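You operate a simulated robot arm through the tools that you are given. There is no shell and no other tool.

Carry out the task below with a simulated robot arm. There is one attempt and no reset: what you move stays moved.

TASK
Put things in order on the clear end of the black bench. At the end: the black mirror stands where the teal spray can (marked "CLEANER") stood; the teal cup stands where the green pad stood; the teal spray can from the clear end of the black bench is on the carton (marked "RAGS"); the green pad from the clear end of the black bench stands where the black mirror stood; whatever was shut is shut again. Leave all else as you found it, and nothing knocked over. Set down upright: spray can.

Only the result counts: the job must be done as asked and must still hold three seconds after the hand-in. Knocking over, shifting, dropping, spilling or breaking anything else fails it.

THE ROBOT
A 6-joint arm with a two-finger gripper, fixed in place. Base frame: the origin is at the foot of the arm, x ahead of it, y to its left, z up; the work surface is at about z = 0. Lengths are in mm, angles in rad, forces in N, time in s.
With the tool pointing down near the work surface it reaches from about 240 to 620 mm from the base axis. Its first joint turns from -1.152 to 1.152 rad. Payload 1.37 kg.
The TCP is the grasp point between the finger pads, 22 mm short of the fingertips. In the tool frame z runs along the fingers and y along their closing line. Largest opening 92 mm; the body of the gripper starts 65 mm behind the TCP.
Orientation is told as [roll, pitch, yaw] about the base's x, y, z axes, in that order, counted from this pose: with the fingers straight down and closing along the base's y, the tool's x points along the base's -x, its y along +y and its z along -z.

THE INTERFACE
- The arm moves only by the tool drive_tool. Its argument "plan" is a list that holds one entry, the list of rows, each a list of 7 numbers: the turn, a rotation vector about the tool's x, y, z in units of 60 degrees (1.0 is 60 degrees), then the shift along the tool's x, y, z in units of 200 mm (1.0 is 200 mm), then the gripper command, from -1 (fully open) to 1 (shut), values between in proportion. In form: [[[wx, wy, wz, tx, ty, tz, hand], ...]]. A call has 1 to 20 rows; each row is the pose to reach, as a shift and turn from the pose commanded when the call began, along the tool's axes at that moment. A call with a number of a shift or a turn outside -1 to 1 is refused whole. Each row takes 0.2 s and may step no farther than 50 mm and 0.15 rad from the row before; otherwise, or with a gripper value out of range, the whole call is refused. Where a pose cannot be reached the arm comes as near as it can. A force on the tool above 40 N (or 10 N above the force at the start of the call, whichever is more), or a blocked arm, ends the call early, and 0.2 s more pass. Each finger halts on what it meets, pressing with about 22 N; the grip force reading is that of the motor and also rises with nothing between the fingers. The clock runs only during rows and for 0.2 s after the last one: add rows that repeat a pose to give the fingers time. It gives the time, the measured TCP pose, the force on the tool (base axes), the opening and the grip force at its end, in the units of the frame above (readings bear some noise), with the torque about the TCP (base axes, N m) and any sound that the robot's microphone picked up.
- Cameras (640 x 400 px; columns grow to the right, rows downward): "scene" is fixed at [50.7, -449.2, 584.7]; the picture's right is [0.57, -0.82, 0.00], its down [-0.46, -0.32, -0.83] and it looks along [0.68, 0.47, -0.56] (base axes); focal length 262 px, centre (320, 200). "wrist" rides on the gripper at [71, 19, -102] in the tool frame; the picture's right is [-0.26, 0.97, 0.00], its down [-0.75, -0.20, -0.62] and it looks along [-0.60, -0.16, 0.78] (tool axes); focal length 280 px, centre (320, 200). There is no depth. A picture from a camera that has moved, and an enlarged one, comes with that camera's place and axes in the base frame and with its lens.
- snapshot(camera): a new picture of that camera. The clock stands still meanwhile.
- zoom(camera, box): a new picture of the part [left, top, right, bottom] of that camera's present view, enlarged. The clock stands still meanwhile.
- finish_job(): hands the job in; it is judged then, once.

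Places have to be worked out from the pictures, the camera data and where the tool is seen. Open the gripper and draw the arm clear of the work before you hand the job in, unless the task says otherwise.

The tools are called after ">>>" as a command line: name --argument value ..., lists and objects as JSON in quotes. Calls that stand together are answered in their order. drive_tool: Moves the arm, as the interface text tells. Its arguments: {"type":"object","properties":{"plan":{"type":"array"}},"required":["plan"]} The other tools are called the same way: snapshot (camera) takes a picture; zoom (camera, box) takes an enlarged picture of a part of a camera's view; finish_job () hands the job in.

At the start:

```text
clock: 0.0
tcp_pos: [335.9, -263.3, 405.9]
tcp_rot: [0.0, 0.0, 0.002]
contact_force: [0.7, -0.2, -0.3]
wrist_torque: [0.02, 0.01, -0.01]
gripper_width: 91.8
gripper_force: 0.1
```

scene: 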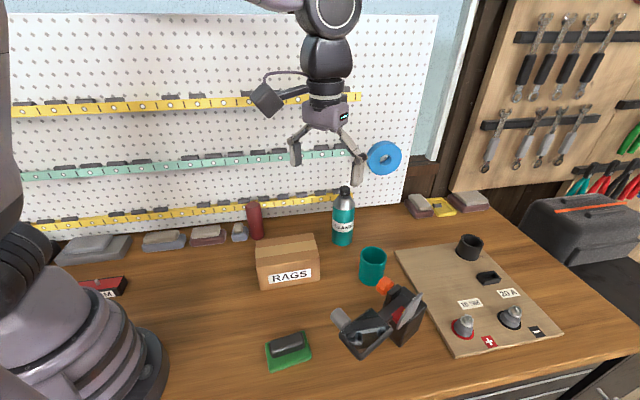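
wrist: 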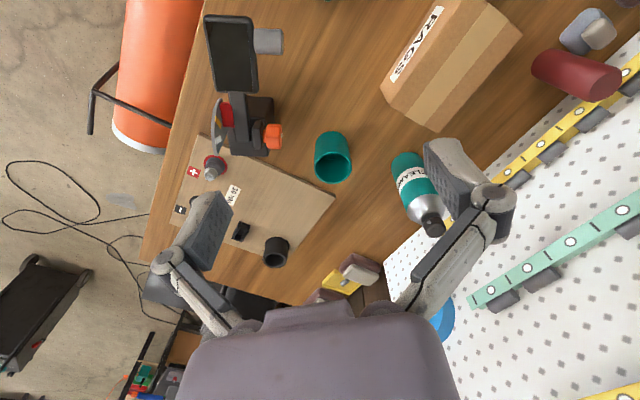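

I start by looking more closely at the bench to identify each object before any motion.

>>> zoom --camera "scene" --box '[220, 170, 460, 380]'

>>> zoom --camera "scene" --box '[320, 260, 440, 370]'

>>> zoom --camera "wrist" --box '[160, 0, 400, 280]'

>>> zoom --camera "scene" --box '[0, 200, 240, 400]'

```text
1.90 times, centred on (340, 275) of scene
camera zoom: at [50.7, -449.2, 584.7], right [0.57, -0.82, 0.0], down [-0.46, -0.32, -0.83], along [0.68, 0.47, -0.56], focal length 500 px, centre (282, 57)
```

zoom: 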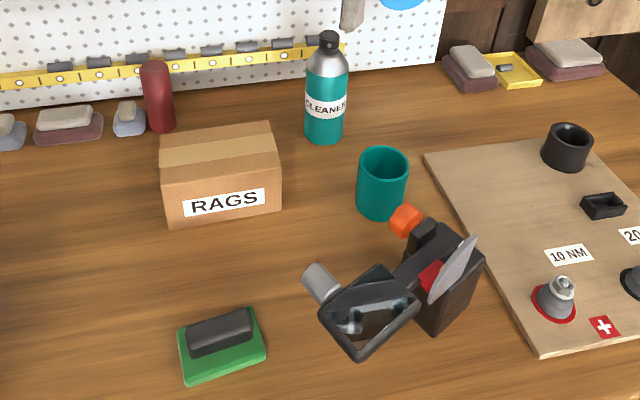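

```text
3.64 times, centred on (380, 315) of scene
camera zoom: at [50.7, -449.2, 584.7], right [0.57, -0.82, 0.0], down [-0.46, -0.32, -0.83], along [0.68, 0.47, -0.56], focal length 954 px, centre (102, -218)
```

zoom: 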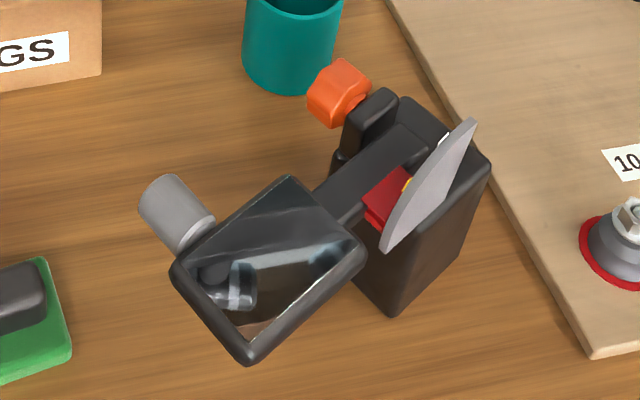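

```text
1.43 times, centred on (280, 140) of wrist
camera zoom: at [264.8, -244.0, 505.7], right [0.26, 0.97, 0.0], down [0.75, -0.2, 0.62], along [0.6, -0.16, -0.78], focal length 401 px, centre (377, 286)
```

zoom: 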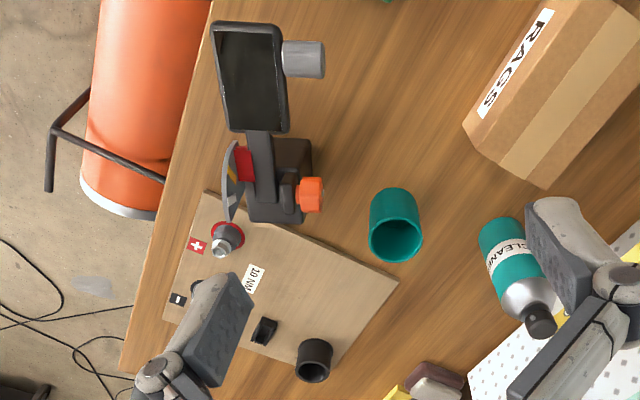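

```text
2.00 times, centred on (120, 300) of scene
camera zoom: at [50.7, -449.2, 584.7], right [0.57, -0.82, 0.0], down [-0.46, -0.32, -0.83], along [0.68, 0.47, -0.56], focal length 525 px, centre (720, 0)
```

zoom: 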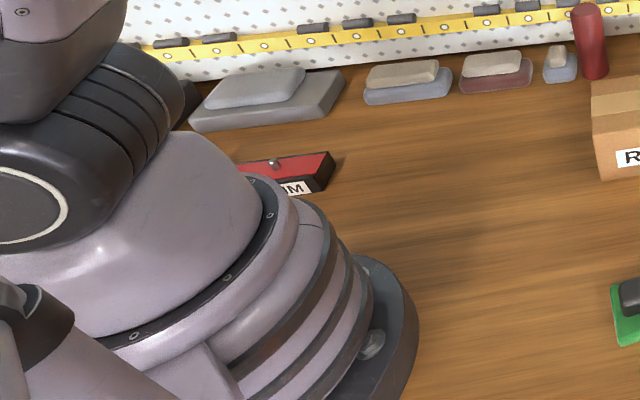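

The can, cup, mirror device, pad and carton are all visible; I want sharper details to measure footprints, so I zoom in on each one.

>>> zoom --camera "scene" --box '[310, 175, 390, 295]'

>>> zoom --camera "scene" --box '[240, 190, 340, 300]'

>>> zoom --camera "scene" --box '[255, 310, 325, 380]'

>>> zoom --camera "wrist" --box '[190, 0, 310, 180]'

>>> zoom --camera "wrist" --box '[300, 110, 480, 260]'

```text
3.33 times, centred on (350, 235) of scene
camera zoom: at [50.7, -449.2, 584.7], right [0.57, -0.82, 0.0], down [-0.46, -0.32, -0.83], along [0.68, 0.47, -0.56], focal length 875 px, centre (220, 83)
```

zoom: 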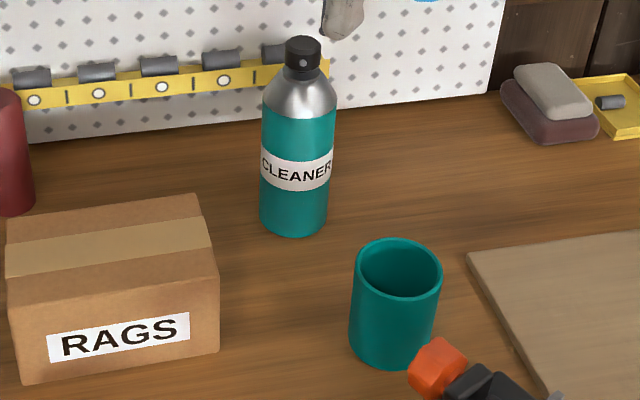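

```text
3.64 times, centred on (290, 245) of scene
camera zoom: at [50.7, -449.2, 584.7], right [0.57, -0.82, 0.0], down [-0.46, -0.32, -0.83], along [0.68, 0.47, -0.56], focal length 954 px, centre (429, 36)
```

zoom: 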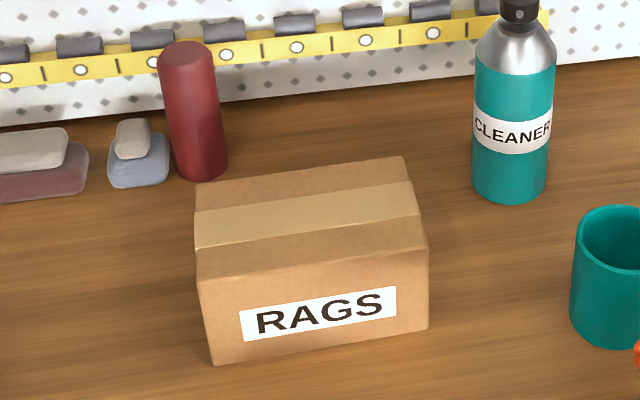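

```text
5.71 times, centred on (290, 345) of scene
camera zoom: at [50.7, -449.2, 584.7], right [0.57, -0.82, 0.0], down [-0.46, -0.32, -0.83], along [0.68, 0.47, -0.56], focal length 1499 px, centre (491, -629)
```

zoom: 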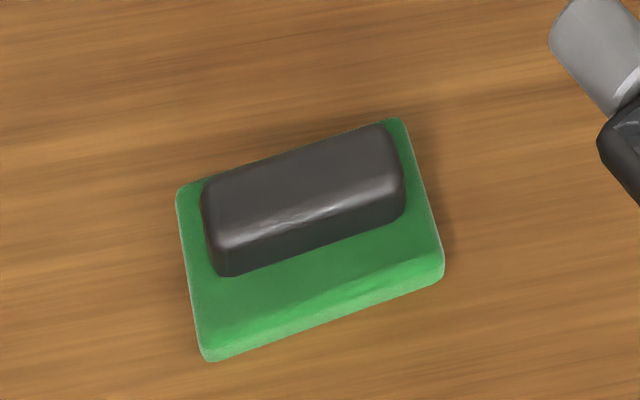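

```text
2.22 times, centred on (250, 90) of wrist
camera zoom: at [264.8, -244.0, 505.7], right [0.26, 0.97, 0.0], down [0.75, -0.2, 0.62], along [0.6, -0.16, -0.78], focal length 623 px, centre (476, 444)
```

zoom: 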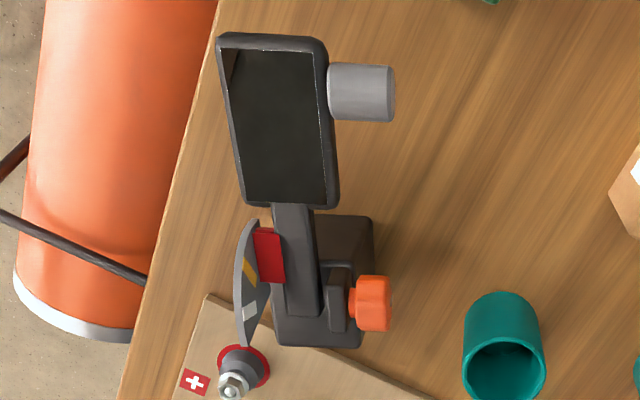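

```text
2.67 times, centred on (390, 185) of wrist
camera zoom: at [264.8, -244.0, 505.7], right [0.26, 0.97, 0.0], down [0.75, -0.2, 0.62], along [0.6, -0.16, -0.78], focal length 748 px, centre (133, 240)
```

zoom: 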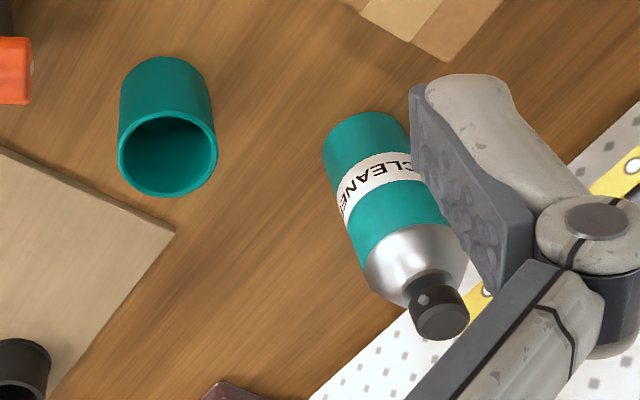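

The "black mirror" is a stand: a black base block near (420,-425), an arm, and a mirror head overhanging near (313,-369) at about z 120. I move the tool above that area at a safe height for a closer wrist view.

>>> drive_tool --plan '[[[0, 0, 0, 0.01, -0.08, 0.18, -1], [0, 0, 0, 0.02, -0.16, 0.36, -1], [0, 0, 0, 0.03, -0.25, 0.5, -1], [0, 0, 0, 0.03, -0.3, 0.6, -1], [0, 0, 0, 0.03, -0.3, 0.6, -1]]]'

>>> snapshot --camera "wrist"

>>> snapshot --camera "scene"

```text
clock: 1.2
tcp_pos: [328.3, -324.3, 284.3]
tcp_rot: [0.001, 0.0, 0.0]
contact_force: [0.4, -0.6, -0.3]
wrist_torque: [-0.02, 0.01, -0.05]
gripper_width: 91.9
gripper_force: 0.0
```

```text
taken
camera wrist: at [258.2, -304.8, 385.7], right [0.26, 0.97, 0.0], down [0.75, -0.2, 0.63], along [0.6, -0.16, -0.78], focal length 280 px, centre (320, 200)
```

wrist: 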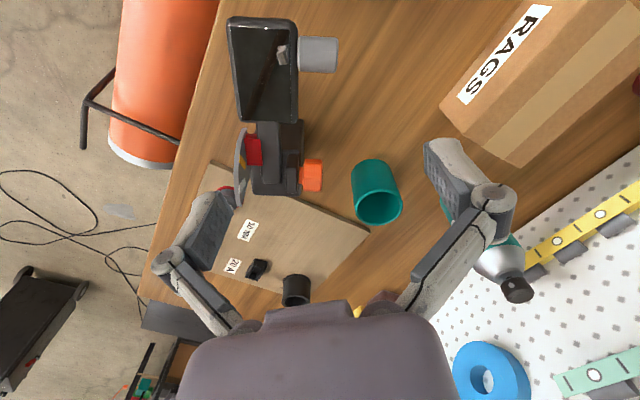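

```text
taken
```

scene: 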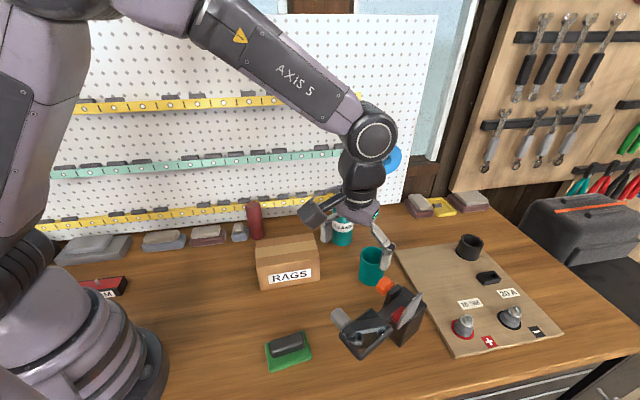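

The wrist view is unobstructed on the stand; I zoom in on it for the fine structure.

>>> zoom --camera "wrist" --box '[200, 0, 350, 210]'

>>> zoom --camera "wrist" --box '[210, 100, 340, 210]'

```text
1.90 times, centred on (275, 105) of wrist
camera zoom: at [258.2, -304.8, 385.7], right [0.26, 0.97, 0.0], down [0.75, -0.2, 0.63], along [0.6, -0.16, -0.78], focal length 534 px, centre (406, 381)
```

zoom: 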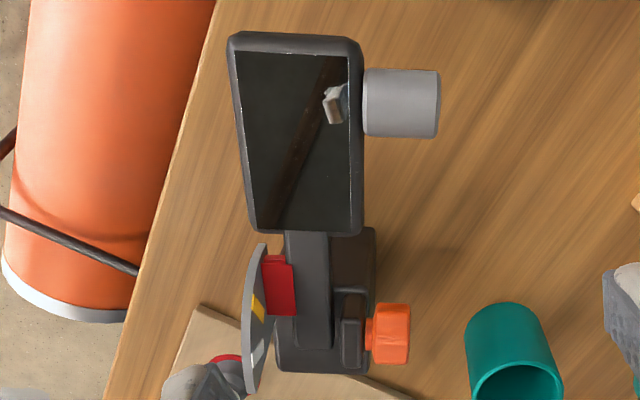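

```text
3.64 times, centred on (275, 155) of wrist
camera zoom: at [258.2, -304.8, 385.7], right [0.26, 0.97, 0.0], down [0.75, -0.2, 0.63], along [0.6, -0.16, -0.78], focal length 1020 px, centre (484, 364)
```

zoom: 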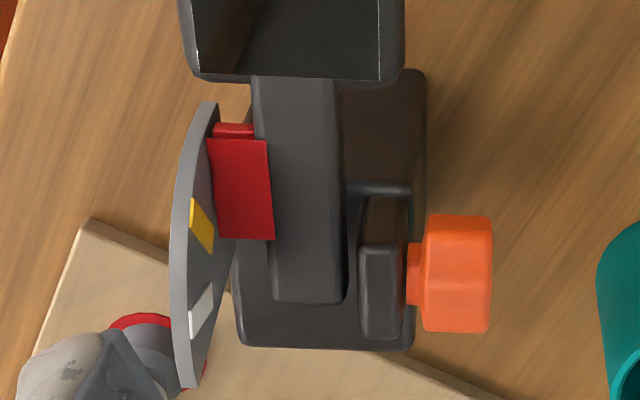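

The stand reads as a 57 × 60 × 105 mm block centred near (426,-405). It has a clamp knob on its +y side, a scale fin on its -y side, and the mirror overhanging toward the base. I'll move the can first, so I go above it for a better view.

>>> drive_tool --plan '[[[0, 0, 0, -0.13, 0.155, -0.04, -1], [0, 0, 0, -0.26, 0.31, -0.08, -1], [0, 0, 0, -0.38, 0.46, -0.12, -1], [0, 0, 0, -0.51, 0.615, -0.16, -1], [0, 0, 0, -0.64, 0.77, -0.2, -1], [0, 0, 0, -0.76, 0.92, -0.23, -1], [0, 0, 0, -0.76, 0.92, -0.23, -1]]]'

>>> snapshot --camera "wrist"

>>> snapshot --camera "scene"

```text
clock: 2.8
tcp_pos: [482.7, -138.9, 330.7]
tcp_rot: [0.001, 0.0, 0.0]
contact_force: [-0.5, -0.6, 0.3]
wrist_torque: [-0.02, 0.02, 0.01]
gripper_width: 92.1
gripper_force: 0.1
```

```text
taken
camera wrist: at [411.5, -118.7, 431.4], right [0.26, 0.96, 0.0], down [0.75, -0.2, 0.62], along [0.6, -0.16, -0.78], focal length 280 px, centre (320, 200)
```

wrist: 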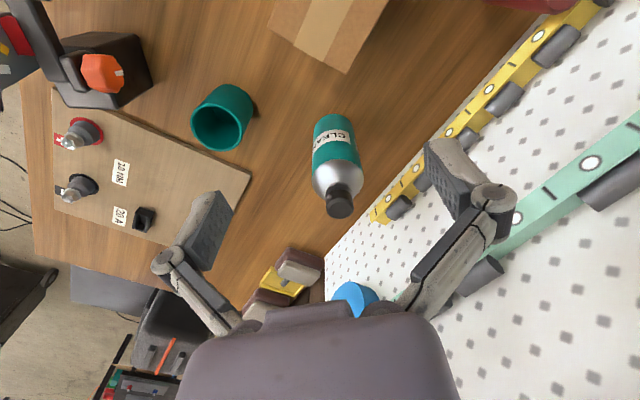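

```text
taken
```

scene: 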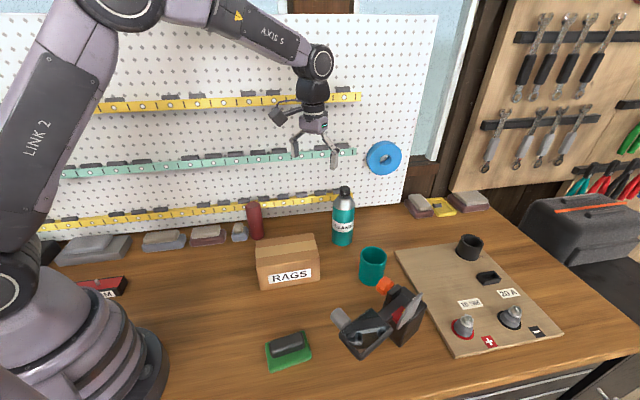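

Now I zoom in on the can, cup and carton edge in this wrist view to pin their positions.

>>> zoom --camera "wrist" --box '[280, 90, 400, 230]'

>>> zoom --camera "wrist" --box '[170, 60, 280, 170]'

>>> zoom --camera "wrist" --box '[20, 0, 220, 120]'

>>> zoom --camera "scene" --box '[300, 175, 400, 255]'

```text
2.86 times, centred on (340, 160) of wrist
camera zoom: at [411.5, -118.7, 431.4], right [0.26, 0.96, 0.0], down [0.75, -0.2, 0.62], along [0.6, -0.16, -0.78], focal length 801 px, centre (263, 314)
```

zoom: 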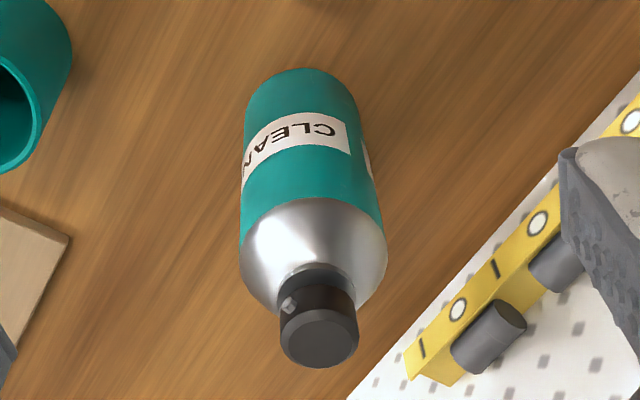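

```text
3.64 times, centred on (225, 115) of wrist
camera zoom: at [411.5, -118.7, 431.4], right [0.26, 0.96, 0.0], down [0.75, -0.2, 0.62], along [0.6, -0.16, -0.78], focal length 1020 px, centre (666, 509)
```

zoom: 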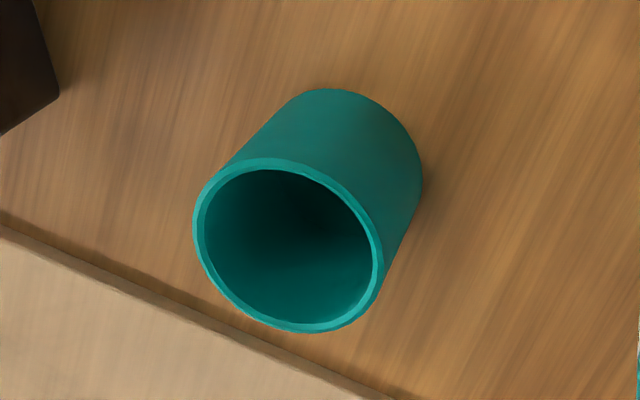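

```text
3.20 times, centred on (120, 60) of wrist
camera zoom: at [411.5, -118.7, 431.4], right [0.26, 0.96, 0.0], down [0.75, -0.2, 0.62], along [0.6, -0.16, -0.78], focal length 897 px, centre (960, 648)
```

zoom: 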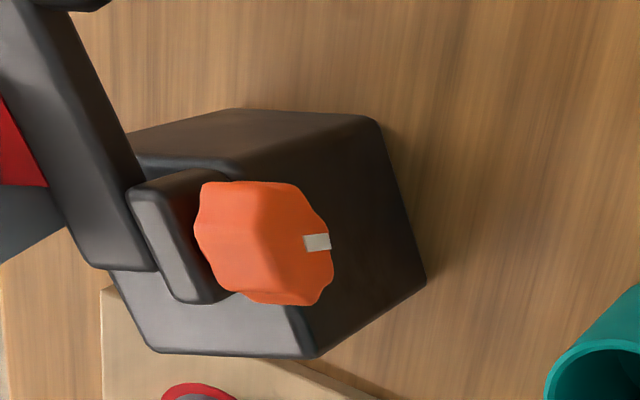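

```text
5.00 times, centred on (350, 215) of scene
camera zoom: at [50.8, -449.2, 584.7], right [0.57, -0.82, 0.0], down [-0.46, -0.32, -0.83], along [0.68, 0.47, -0.56], focal length 1312 px, centre (170, 125)
```

zoom: 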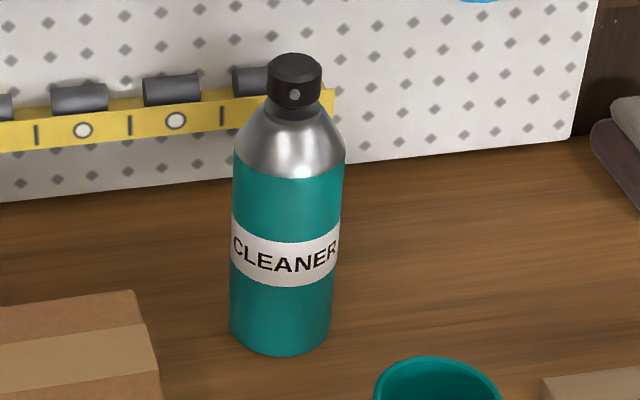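

The can fits at about (613.5, -146) with a 62 mm diameter and 199 mm height. I'll tilt the tool 40° outward and come to a pre-grasp pose 120 mm short of it.

>>> drive_tool --plan '[[[0, -0.111, 0, -0.045, -0.006, 0.1115, -1], [0, -0.222, 0, -0.089, -0.012, 0.223, -1], [0, -0.333, 0, -0.134, -0.018, 0.3345, -1], [0, -0.444, 0, -0.179, -0.024, 0.446, -1], [0, -0.556, 0, -0.223, -0.03, 0.5575, -1], [0, -0.667, 0, -0.268, -0.0355, 0.669, -1], [0, -0.667, 0, -0.268, -0.0355, 0.669, -1]]]'

>>> snapshot --camera "wrist"

>>> snapshot --camera "scene"

```text
clock: 4.4
tcp_pos: [534.6, -147.0, 196.6]
tcp_rot: [0.0, -0.699, 0.0]
contact_force: [0.0, -0.2, -0.5]
wrist_torque: [0.0, 0.02, -0.02]
gripper_width: 92.0
gripper_force: 0.0
out of reach, approached as far as the arm can: row 5, 6
```

```text
taken
camera wrist: at [415.5, -127.8, 228.3], right [0.2, 0.97, 0.17], down [0.18, -0.2, 0.96], along [0.96, -0.16, -0.21], focal length 280 px, centre (320, 200)
```

wrist: 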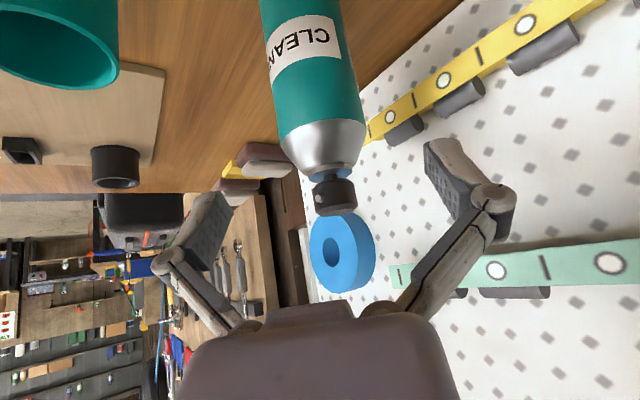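

```text
taken
```

scene: 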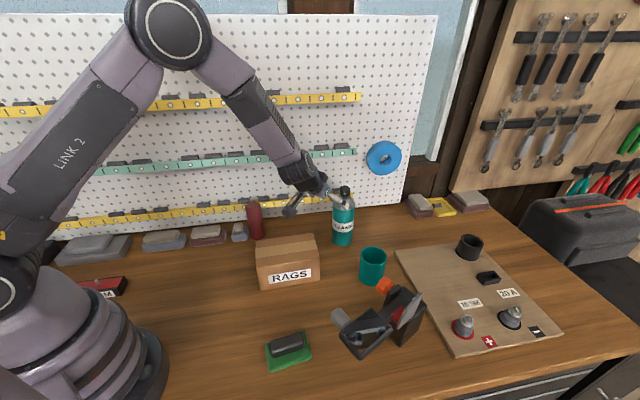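

The 40° tilt sits at the edge of what the wrist can reach, so I'll use 25° instead. I back off to a pre-grasp along that new axis, 110 mm short of the can.

>>> drive_tool --plan '[[[0, 0.083, 0, -0.053, 0, 0.017, -1], [0, 0.167, 0, -0.106, 0, 0.033, -1], [0, 0.25, 0, -0.1587, 0, 0.0497, -1], [0, 0.25, 0, -0.1587, 0, 0.0497, -1]]]'

>>> snapshot --camera "wrist"

>>> snapshot --camera "scene"

```text
clock: 5.4
tcp_pos: [565.8, -146.4, 210.5]
tcp_rot: [0.0, -0.438, 0.0]
contact_force: [0.0, 0.7, 0.3]
wrist_torque: [0.0, 0.02, -0.01]
gripper_width: 92.1
gripper_force: 0.1
out of reach, approached as far as the arm can: row 2
```

```text
taken
camera wrist: at [458.9, -127.1, 271.9], right [0.24, 0.96, 0.11], down [0.42, -0.2, 0.88], along [0.88, -0.16, -0.45], focal length 280 px, centre (320, 200)
```

wrist: 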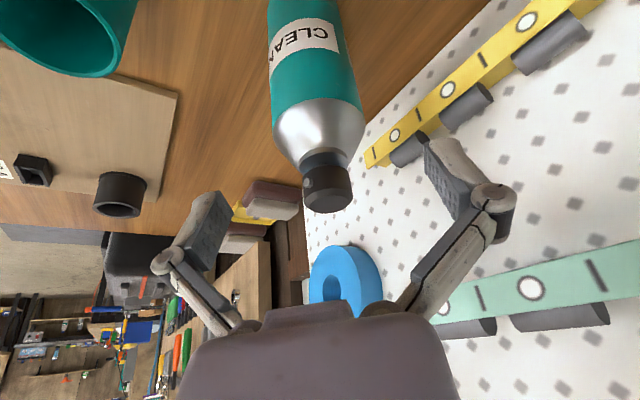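

```text
taken
```

scene: 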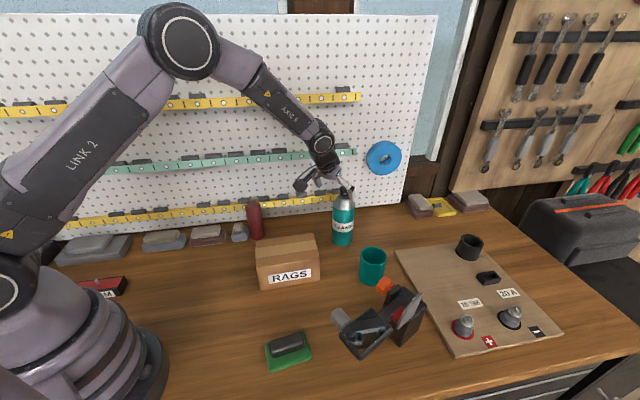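

The tool is aligned at y -146 with a 25° tilt. I advance 110 mm along the tool axis so the open fingers straddle the can body at about z 110, then check.

>>> drive_tool --plan '[[[0, 0, 0, 0, 0, 0.14, -1], [0, 0, 0, 0, 0, 0.28, -1], [0, 0, 0, 0, 0, 0.42, -1], [0, 0, 0, 0, 0, 0.54, -1], [0, 0, 0, 0, 0, 0.54, -1]]]'

>>> snapshot --camera "wrist"

>>> zoom --camera "scene" --box '[270, 140, 400, 260]'

```text
clock: 6.6
tcp_pos: [613.6, -146.4, 113.9]
tcp_rot: [-0.002, -0.44, 0.0]
contact_force: [-3.4, 0.3, 12.7]
wrist_torque: [-0.09, -0.08, -0.02]
gripper_width: 92.0
gripper_force: 0.0
heard: click
```

```text
taken
camera wrist: at [506.1, -127.7, 174.9], right [0.24, 0.97, 0.11], down [0.41, -0.2, 0.89], along [0.88, -0.16, -0.45], focal length 280 px, centre (320, 200)
```

wrist: 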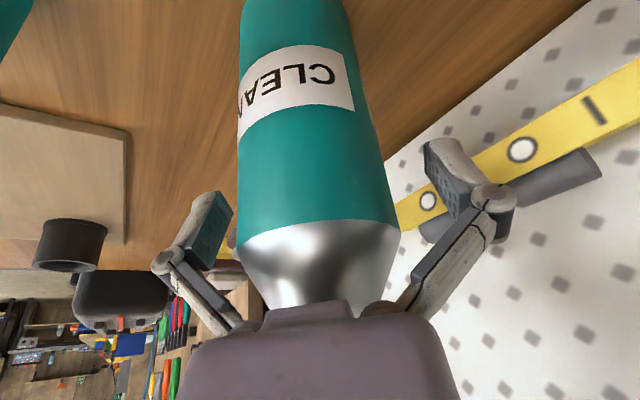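

```text
3.33 times, centred on (335, 200) of scene
camera zoom: at [50.7, -449.2, 584.7], right [0.57, -0.82, 0.0], down [-0.46, -0.32, -0.83], along [0.68, 0.47, -0.56], focal length 875 px, centre (270, 200)
```

zoom: 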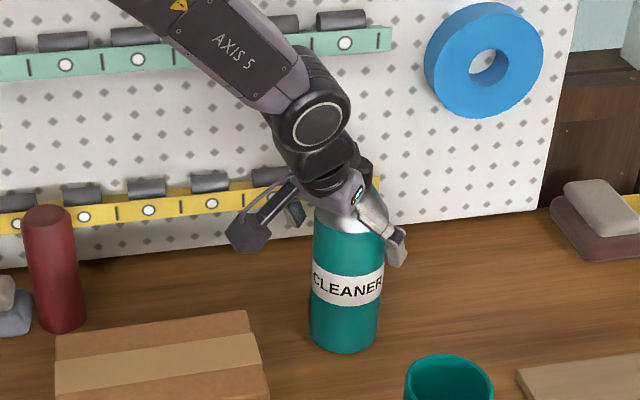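

A 12.7 N upward push and a click say the gripper body just touched the can's cap, so I back off about 8 mm along the axis before doing anything else.

>>> drive_tool --plan '[[[0, 0, 0, 0, 0, -0.02, -1], [0, 0, 0, 0, 0, -0.04, -1], [0, 0, 0, 0, 0, -0.04, -1]]]'

>>> snapshot --camera "wrist"

>>> zoom --camera "scene" --box '[300, 170, 390, 260]'

```text
clock: 7.4
tcp_pos: [608.2, -146.7, 118.7]
tcp_rot: [0.0, -0.436, -0.001]
contact_force: [0.0, 0.1, -0.3]
wrist_torque: [0.03, -0.01, -0.02]
gripper_width: 91.9
gripper_force: 0.1
```

```text
taken
camera wrist: at [501.2, -127.4, 180.5], right [0.24, 0.97, 0.11], down [0.42, -0.2, 0.88], along [0.88, -0.16, -0.45], focal length 280 px, centre (320, 200)
```

wrist: 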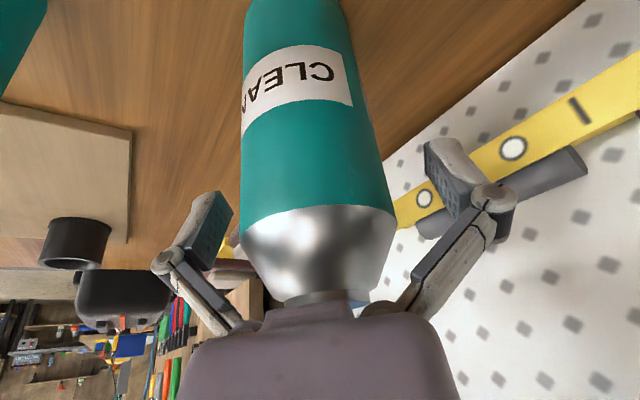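

```text
4.44 times, centred on (345, 215) of scene
camera zoom: at [50.7, -449.2, 584.7], right [0.57, -0.82, 0.0], down [-0.46, -0.32, -0.83], along [0.68, 0.47, -0.56], focal length 1166 px, centre (209, 133)
```

zoom: 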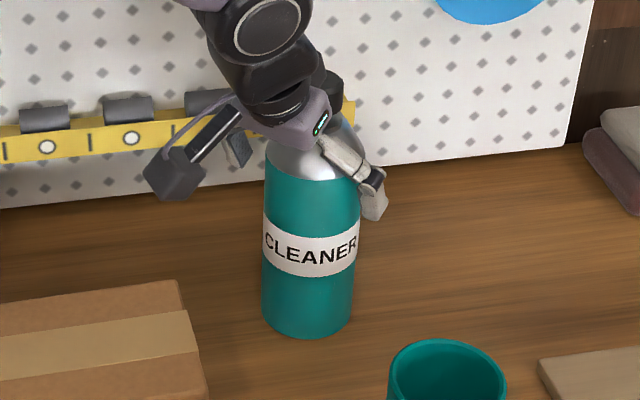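

Contact is gone and the can is still upright, with the fingers straddling its body at about z 100–120. I close the gripper here and let it settle.

>>> drive_tool --plan '[[[0, 0, 0, 0, 0, 0, 0.2], [0, 0, 0, 0, 0, 0, 0.6], [0, 0, 0, 0, 0, 0, 1], [0, 0, 0, 0, 0, 0, 1], [0, 0, 0, 0, 0, 0, 1], [0, 0, 0, 0, 0, 0, 1]]]'

>>> snapshot --camera "wrist"

>>> zoom --camera "scene" --box '[300, 170, 390, 260]'

```text
clock: 8.8
tcp_pos: [608.3, -147.0, 119.9]
tcp_rot: [0.001, -0.437, 0.001]
contact_force: [-0.8, -1.4, 5.0]
wrist_torque: [0.11, 0.12, 0.01]
gripper_width: 65.5
gripper_force: 22.6
```

```text
taken
camera wrist: at [501.5, -127.5, 181.1], right [0.24, 0.97, 0.11], down [0.42, -0.2, 0.89], along [0.88, -0.16, -0.45], focal length 280 px, centre (320, 200)
```

wrist: 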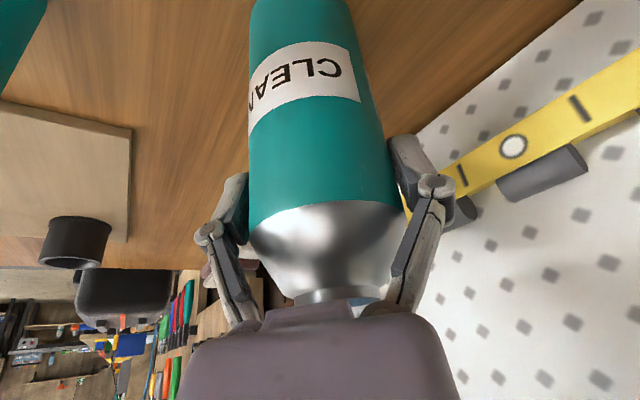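

```text
4.44 times, centred on (345, 215) of scene
camera zoom: at [50.7, -449.2, 584.7], right [0.57, -0.82, 0.0], down [-0.46, -0.32, -0.83], along [0.68, 0.47, -0.56], focal length 1166 px, centre (209, 133)
```

zoom: 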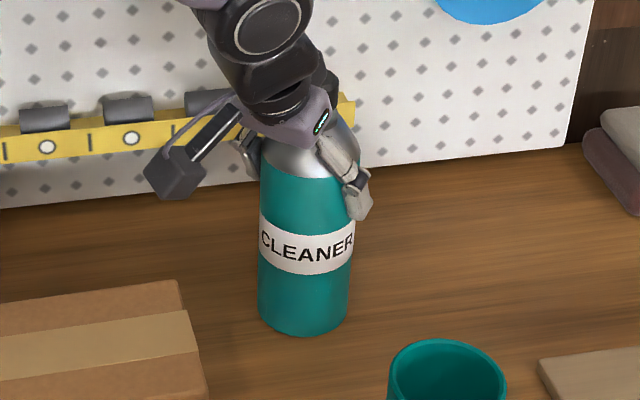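

The can is held at 65.5 mm with a steady 22.6 N. I lift it straight up 120 mm so its base clears the 88 mm carton.

>>> drive_tool --plan '[[[0, 0, 0, -0.0211, 0, -0.0453, 1], [0, 0, 0, -0.0528, 0, -0.1133, 1], [0, 0, 0, -0.1162, 0, -0.2492, 1], [0, 0, 0, -0.1902, 0, -0.4078, 1], [0, 0, 0, -0.2536, 0, -0.5438, 1], [0, 0, 0, -0.2536, 0, -0.5438, 1]]]'

>>> snapshot --camera "wrist"

>>> snapshot --camera "scene"

```text
clock: 10.2
tcp_pos: [608.5, -146.1, 239.2]
tcp_rot: [-0.001, -0.436, 0.001]
contact_force: [-0.5, -0.1, -2.1]
wrist_torque: [0.03, -0.02, 0.0]
gripper_width: 65.5
gripper_force: 22.3
```

```text
taken
camera wrist: at [501.5, -126.6, 301.3], right [0.24, 0.97, 0.11], down [0.42, -0.2, 0.88], along [0.88, -0.16, -0.45], focal length 280 px, centre (320, 200)
```

wrist: 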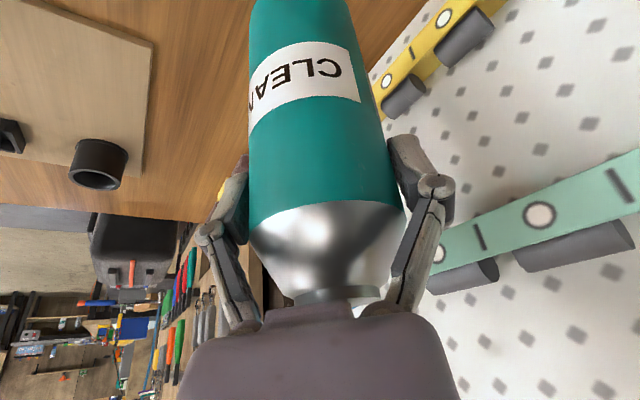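

```text
taken
```

scene: 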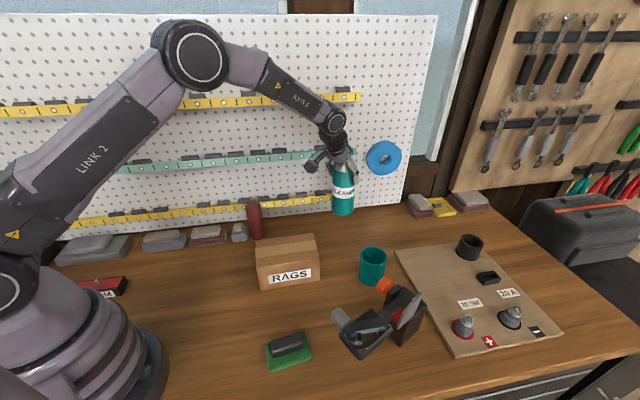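

The can hangs level with about 2 N of load and its base near z 120. I carry it horizontally over the carton, turning the heading 14° to stay in line with the arm.

>>> drive_tool --plan '[[[0.0164, 0, 0.0352, 0.1418, 0.0376, -0.0661, 1], [0.0329, 0, 0.0705, 0.2835, 0.0752, -0.1322, 1], [0.0493, 0, 0.1057, 0.4253, 0.1128, -0.1983, 1], [0.0657, 0, 0.1409, 0.567, 0.1503, -0.2643, 1], [0.0822, 0, 0.1762, 0.7088, 0.1879, -0.3304, 1], [0.0986, 0, 0.2114, 0.8505, 0.2255, -0.3965, 1], [0.0986, 0, 0.2114, 0.8505, 0.2255, -0.3965, 1]]]'

>>> snapshot --camera "scene"

>>> snapshot --camera "wrist"

```text
clock: 11.8
tcp_pos: [420.8, -101.9, 238.1]
tcp_rot: [0.0, -0.437, -0.245]
contact_force: [0.4, -0.2, -3.8]
wrist_torque: [-0.01, 0.0, 0.0]
gripper_width: 65.4
gripper_force: 22.2
```

```text
taken
```

scene: 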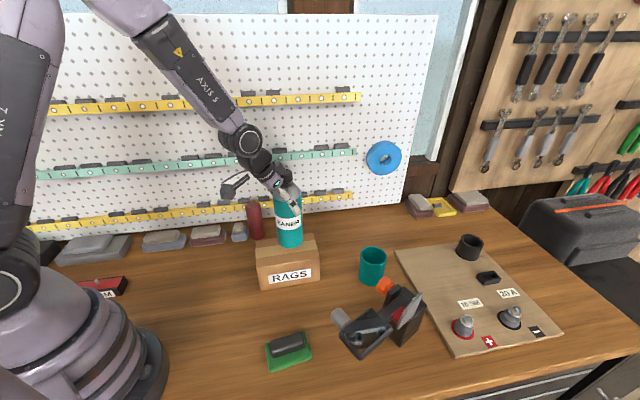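

```text
taken
camera wrist: at [320.9, -56.6, 299.8], right [0.46, 0.88, 0.11], down [0.36, -0.3, 0.89], along [0.81, -0.37, -0.45], focal length 280 px, centre (320, 200)
```

wrist: 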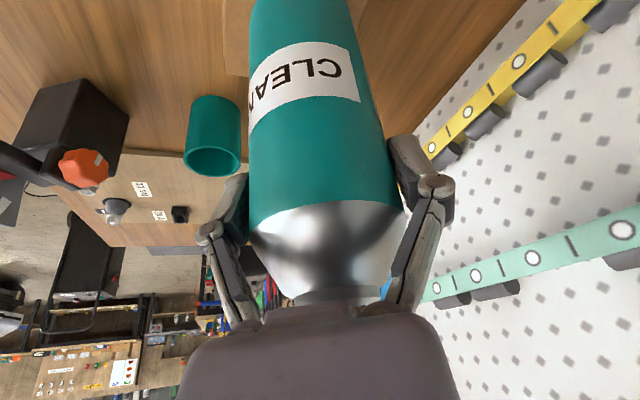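

The can is over the carton; I zoom the scene view to check its alignment before lowering.

>>> zoom --camera "scene" --box '[220, 160, 360, 300]'

```text
2.86 times, centred on (290, 230) of scene
camera zoom: at [50.7, -449.2, 584.7], right [0.57, -0.82, 0.0], down [-0.46, -0.32, -0.83], along [0.68, 0.47, -0.56], focal length 750 px, centre (406, 114)
```

zoom: 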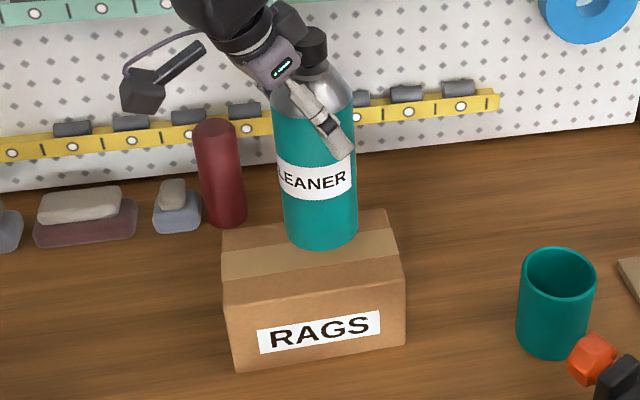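

The can sits centrally over the top face with margin on every side. I lower it 22 mm, then creep down until contact.

>>> drive_tool --plan '[[[0, 0, 0, 0.0169, 0, 0.0363, 1], [0, 0, 0, 0.0338, 0, 0.0725, 1], [0, 0, 0, 0.0465, 0, 0.0997, 1], [0, 0, 0, 0.0465, 0, 0.0997, 1]]]'

>>> zoom --camera "scene" --box '[220, 160, 360, 300]'

```text
clock: 12.8
tcp_pos: [419.8, -100.8, 215.9]
tcp_rot: [0.004, -0.436, -0.244]
contact_force: [-0.2, 0.2, -2.4]
wrist_torque: [-0.03, 0.02, 0.02]
gripper_width: 65.4
gripper_force: 21.6
```

```text
2.86 times, centred on (290, 230) of scene
camera zoom: at [50.8, -449.2, 584.7], right [0.57, -0.82, 0.0], down [-0.46, -0.32, -0.83], along [0.68, 0.47, -0.56], focal length 750 px, centre (406, 114)
```

zoom: 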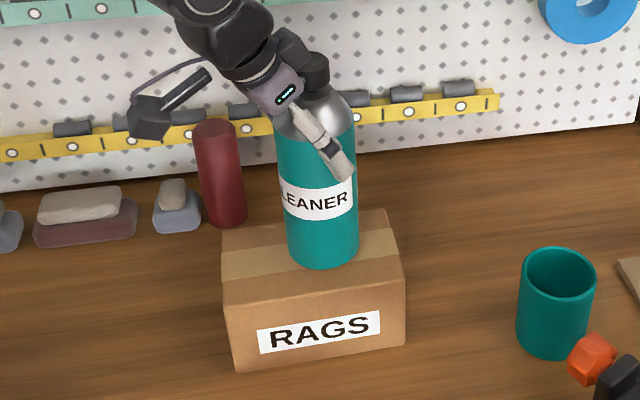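

Still no contact (load -2.4 N) with the base about 8 mm above the carton; I creep down a further 6 mm.

>>> drive_tool --plan '[[[0, 0, 0, 0.0042, 0, 0.0091, 1], [0, 0, 0, 0.0085, 0, 0.0181, 1], [0, 0, 0, 0.0127, 0, 0.0272, 1], [0, 0, 0, 0.0127, 0, 0.0272, 1]]]'

```text
clock: 13.8
tcp_pos: [420.9, -101.1, 210.9]
tcp_rot: [-0.001, -0.437, -0.243]
contact_force: [0.2, -1.1, -2.7]
wrist_torque: [0.02, -0.03, 0.0]
gripper_width: 65.3
gripper_force: 22.5
```

No contact yet; I go down another 3 mm in small steps.

>>> drive_tool --plan '[[[0, 0, 0, 0.0021, 0, 0.0045, 1], [0, 0, 0, 0.0042, 0, 0.0091, 1], [0, 0, 0, 0.0063, 0, 0.0136, 1], [0, 0, 0, 0.0063, 0, 0.0136, 1]]]'

```text
clock: 14.8
tcp_pos: [421.4, -100.5, 210.0]
tcp_rot: [0.0, -0.439, -0.243]
contact_force: [-2.4, -1.0, 13.5]
wrist_torque: [-0.08, -0.15, -0.05]
gripper_width: 65.7
gripper_force: 22.4
```

Contact at TCP z 210 with about 16 N; I relieve it by raising the command 2 mm before releasing.

>>> drive_tool --plan '[[[0, 0, 0, -0.0038, 0, -0.0082, 1], [0, 0, 0, -0.0038, 0, -0.0082, 1]]]'

>>> zoom --camera "scene" --box '[220, 160, 360, 300]'

```text
clock: 15.4
tcp_pos: [419.1, -99.7, 209.4]
tcp_rot: [0.001, -0.434, -0.247]
contact_force: [0.5, -0.5, -1.6]
wrist_torque: [-0.03, -0.1, 0.02]
gripper_width: 65.6
gripper_force: 21.9
```

```text
2.86 times, centred on (290, 230) of scene
camera zoom: at [50.7, -449.2, 584.7], right [0.57, -0.82, 0.0], down [-0.46, -0.32, -0.83], along [0.68, 0.47, -0.56], focal length 750 px, centre (406, 114)
```

zoom: 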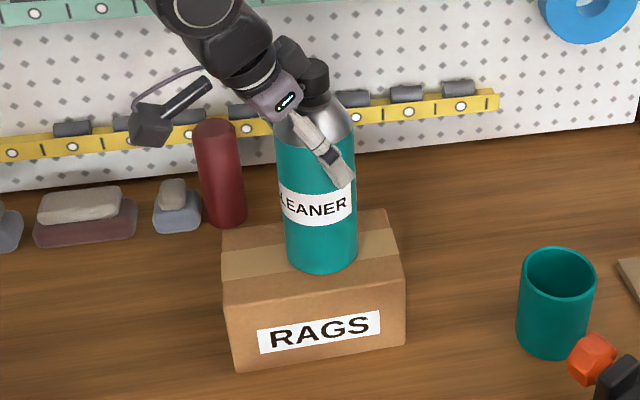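

The can rests on the carton with almost no load left on the tool. I open the gripper.

>>> drive_tool --plan '[[[0, 0, 0, 0, 0, 0, 0.3], [0, 0, 0, 0, 0, 0, -0.2], [0, 0, 0, 0, 0, 0, -0.6], [0, 0, 0, 0, 0, 0, -1], [0, 0, 0, 0, 0, 0, -1]]]'

>>> zoom --camera "scene" --box '[220, 160, 360, 300]'

>>> snapshot --camera "wrist"

```text
clock: 16.6
tcp_pos: [421.0, -100.7, 210.0]
tcp_rot: [0.0, -0.436, -0.244]
contact_force: [-0.2, -0.7, 0.5]
wrist_torque: [0.02, 0.0, 0.0]
gripper_width: 92.1
gripper_force: 0.0
```

```text
2.86 times, centred on (290, 230) of scene
camera zoom: at [50.7, -449.2, 584.7], right [0.57, -0.82, 0.0], down [-0.46, -0.32, -0.83], along [0.68, 0.47, -0.56], focal length 750 px, centre (406, 114)
```

zoom: 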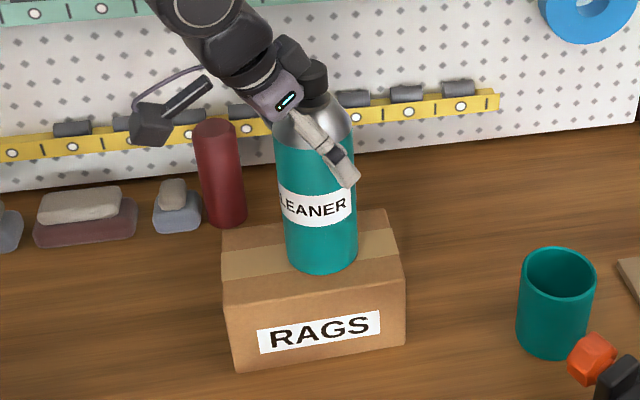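

```text
taken
camera wrist: at [321.5, -56.4, 271.5], right [0.46, 0.88, 0.11], down [0.36, -0.3, 0.89], along [0.81, -0.37, -0.45], focal length 280 px, centre (320, 200)
```

wrist: 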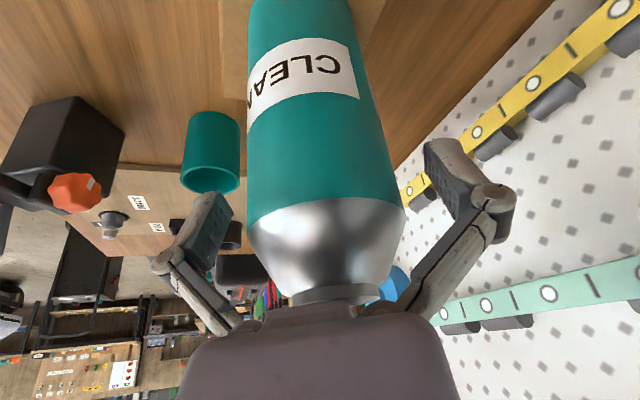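

The gripper is open and the can stands on the carton. I withdraw back along the tool axis 130 mm.

>>> drive_tool --plan '[[[0, 0, 0, 0, 0, -0.08, -1], [0, 0, 0, 0, 0, -0.22, -1], [0, 0, 0, 0, 0, -0.36, -1], [0, 0, 0, 0, 0, -0.5, -1], [0, 0, 0, 0, 0, -0.65, -1], [0, 0, 0, 0, 0, -0.65, -1]]]'

>>> snapshot --camera "scene"

>>> snapshot --camera "wrist"

```text
clock: 18.0
tcp_pos: [367.4, -88.7, 328.2]
tcp_rot: [0.0, -0.436, -0.244]
contact_force: [-0.2, -0.7, -0.6]
wrist_torque: [0.0, 0.02, 0.02]
gripper_width: 91.9
gripper_force: 0.0
```

```text
taken
```

scene: 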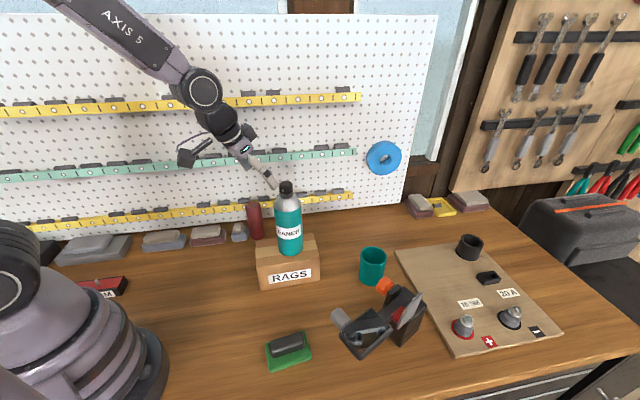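

```text
taken
camera wrist: at [267.6, -43.5, 389.6], right [0.46, 0.88, 0.11], down [0.36, -0.3, 0.88], along [0.81, -0.37, -0.45], focal length 280 px, centre (320, 200)
```

wrist: 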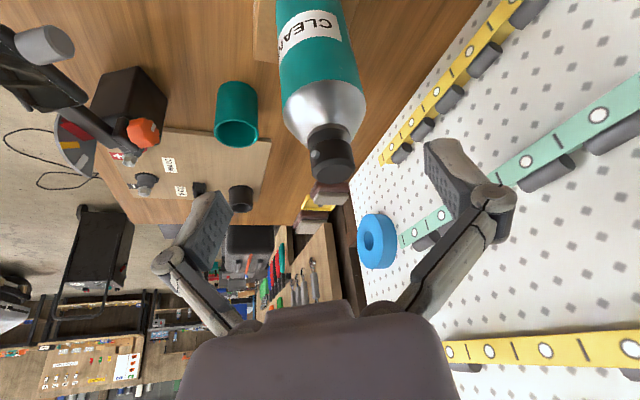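

The can stands upright on the carton. Next is the mirror stand, so I level the tool, set the yaw near -16° to match the block, and move toward it in two stages.

>>> drive_tool --plan '[[[0.0018, 0.0833, 0.008, -0.0628, -0.1583, 0.0383, -1], [0.0035, 0.1667, 0.016, -0.1256, -0.3166, 0.0766, -1], [0.0053, 0.25, 0.024, -0.1884, -0.4749, 0.1149, -1], [0.007, 0.3333, 0.032, -0.2512, -0.6332, 0.1532, -1], [0.0088, 0.4167, 0.04, -0.314, -0.7915, 0.1915, -1], [0.0088, 0.4167, 0.04, -0.314, -0.7915, 0.1915, -1]]]'

>>> snapshot --camera "wrist"

```text
clock: 19.4
tcp_pos: [400.6, -259.8, 320.1]
tcp_rot: [0.001, 0.001, -0.287]
contact_force: [-0.2, -0.2, -0.4]
wrist_torque: [-0.02, 0.02, -0.01]
gripper_width: 91.9
gripper_force: 0.1
```

```text
taken
camera wrist: at [337.4, -220.9, 420.7], right [0.52, 0.85, 0.0], down [0.67, -0.41, 0.62], along [0.53, -0.33, -0.78], focal length 280 px, centre (320, 200)
```

wrist: 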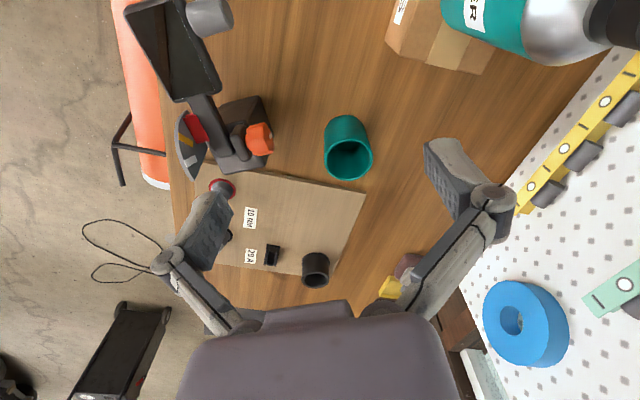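

I go on to a spot above the block so the wrist camera can measure the block, knob and fin accurately.

>>> drive_tool --plan '[[[0, 0, 0, -0.0854, -0.1573, 0.0375, -1], [0, 0, 0, -0.1708, -0.3145, 0.075, -1], [0, 0, 0, -0.2561, -0.4718, 0.1125, -1], [0, 0, 0, -0.3415, -0.629, 0.15, -1], [0, 0, 0, -0.3415, -0.629, 0.15, -1]]]'

>>> snapshot --camera "wrist"

>>> zoom --camera "wrist" --box '[230, 0, 400, 150]'

>>> zoom --camera "scene" --box '[320, 260, 440, 370]'

```text
clock: 20.6
tcp_pos: [430.4, -400.1, 289.3]
tcp_rot: [-0.001, 0.0, -0.286]
contact_force: [-0.5, -0.3, 0.0]
wrist_torque: [-0.04, 0.01, -0.02]
gripper_width: 92.1
gripper_force: 0.0
```

```text
taken
camera wrist: at [367.6, -360.8, 390.2], right [0.52, 0.85, 0.0], down [0.66, -0.41, 0.62], along [0.53, -0.33, -0.78], focal length 280 px, centre (320, 200)
```

wrist: 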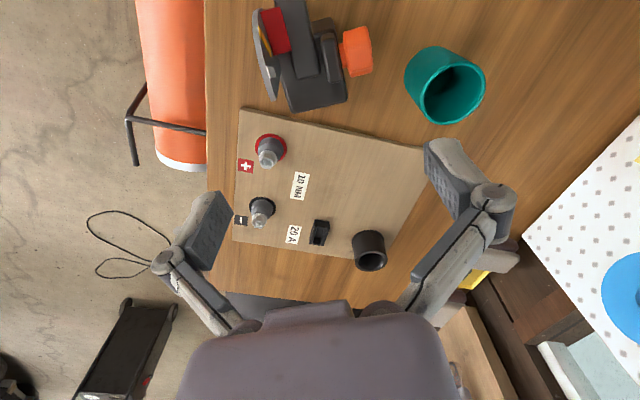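

```text
2.67 times, centred on (315, 75) of wrist
camera zoom: at [367.6, -360.8, 390.2], right [0.52, 0.85, 0.0], down [0.66, -0.41, 0.62], along [0.53, -0.33, -0.78], focal length 748 px, centre (333, 533)
```

zoom: 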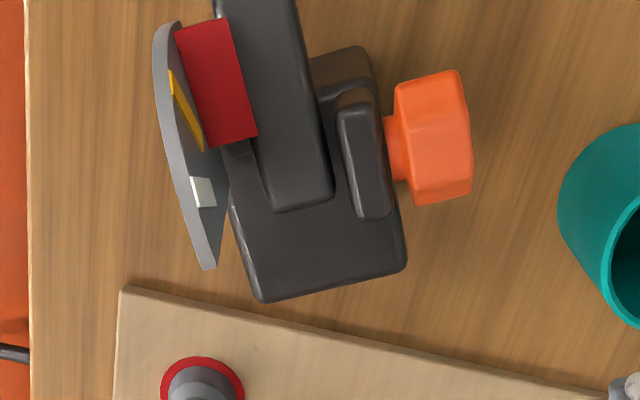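

```text
3.64 times, centred on (380, 315) of scene
camera zoom: at [50.7, -449.2, 584.7], right [0.57, -0.82, 0.0], down [-0.46, -0.32, -0.83], along [0.68, 0.47, -0.56], focal length 954 px, centre (102, -218)
```

zoom: 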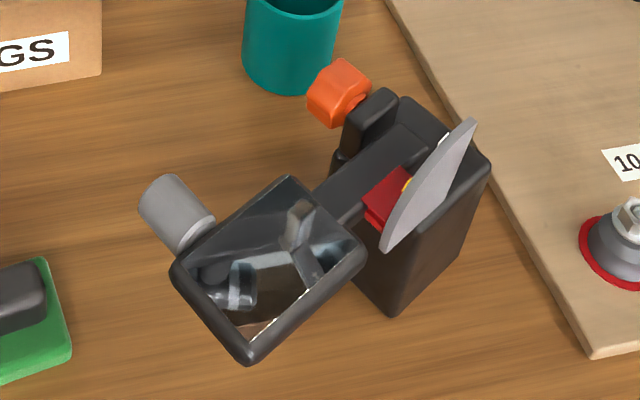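

Combining the views, the block footprint is about 66 × 58 mm, 93 mm tall, centred at (430.8,-408.1) with its side axis at 72°. I plan a front–back grip on the +y side, between the arm and the knob, so I rotate the tool toward yaw -108°, in two stages.

>>> drive_tool --plan '[[[0, 0, 0.1275, 0, 0, 0, -1], [0, 0, 0.255, 0, 0, 0, -1], [0, 0, 0.3825, 0, 0, 0, -1], [0, 0, 0.51, 0, 0, 0, -1], [0, 0, 0.6375, 0, 0, 0, -1], [0, 0, 0.765, 0, 0, 0, -1], [0, 0, 0.765, 0, 0, 0, -1]]]'

>>> snapshot --camera "wrist"

```text
clock: 22.2
tcp_pos: [430.7, -399.8, 290.8]
tcp_rot: [0.001, 0.0, -1.089]
contact_force: [-0.1, -0.4, 0.7]
wrist_torque: [0.02, 0.0, -0.03]
gripper_width: 92.1
gripper_force: 0.1
```

```text
taken
camera wrist: at [413.9, -327.5, 390.5], right [0.98, 0.21, 0.0], down [0.17, -0.76, 0.63], along [0.13, -0.61, -0.78], focal length 280 px, centre (320, 200)
```

wrist: 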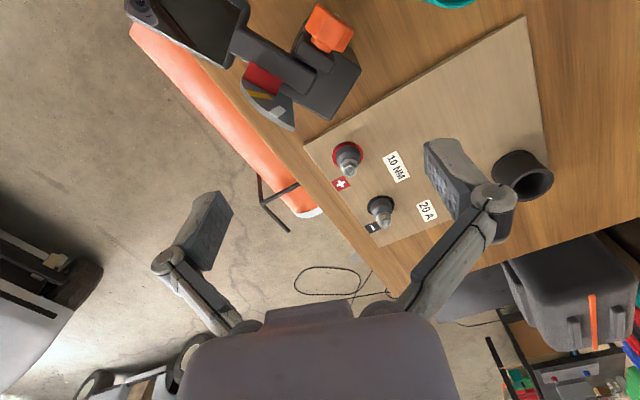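

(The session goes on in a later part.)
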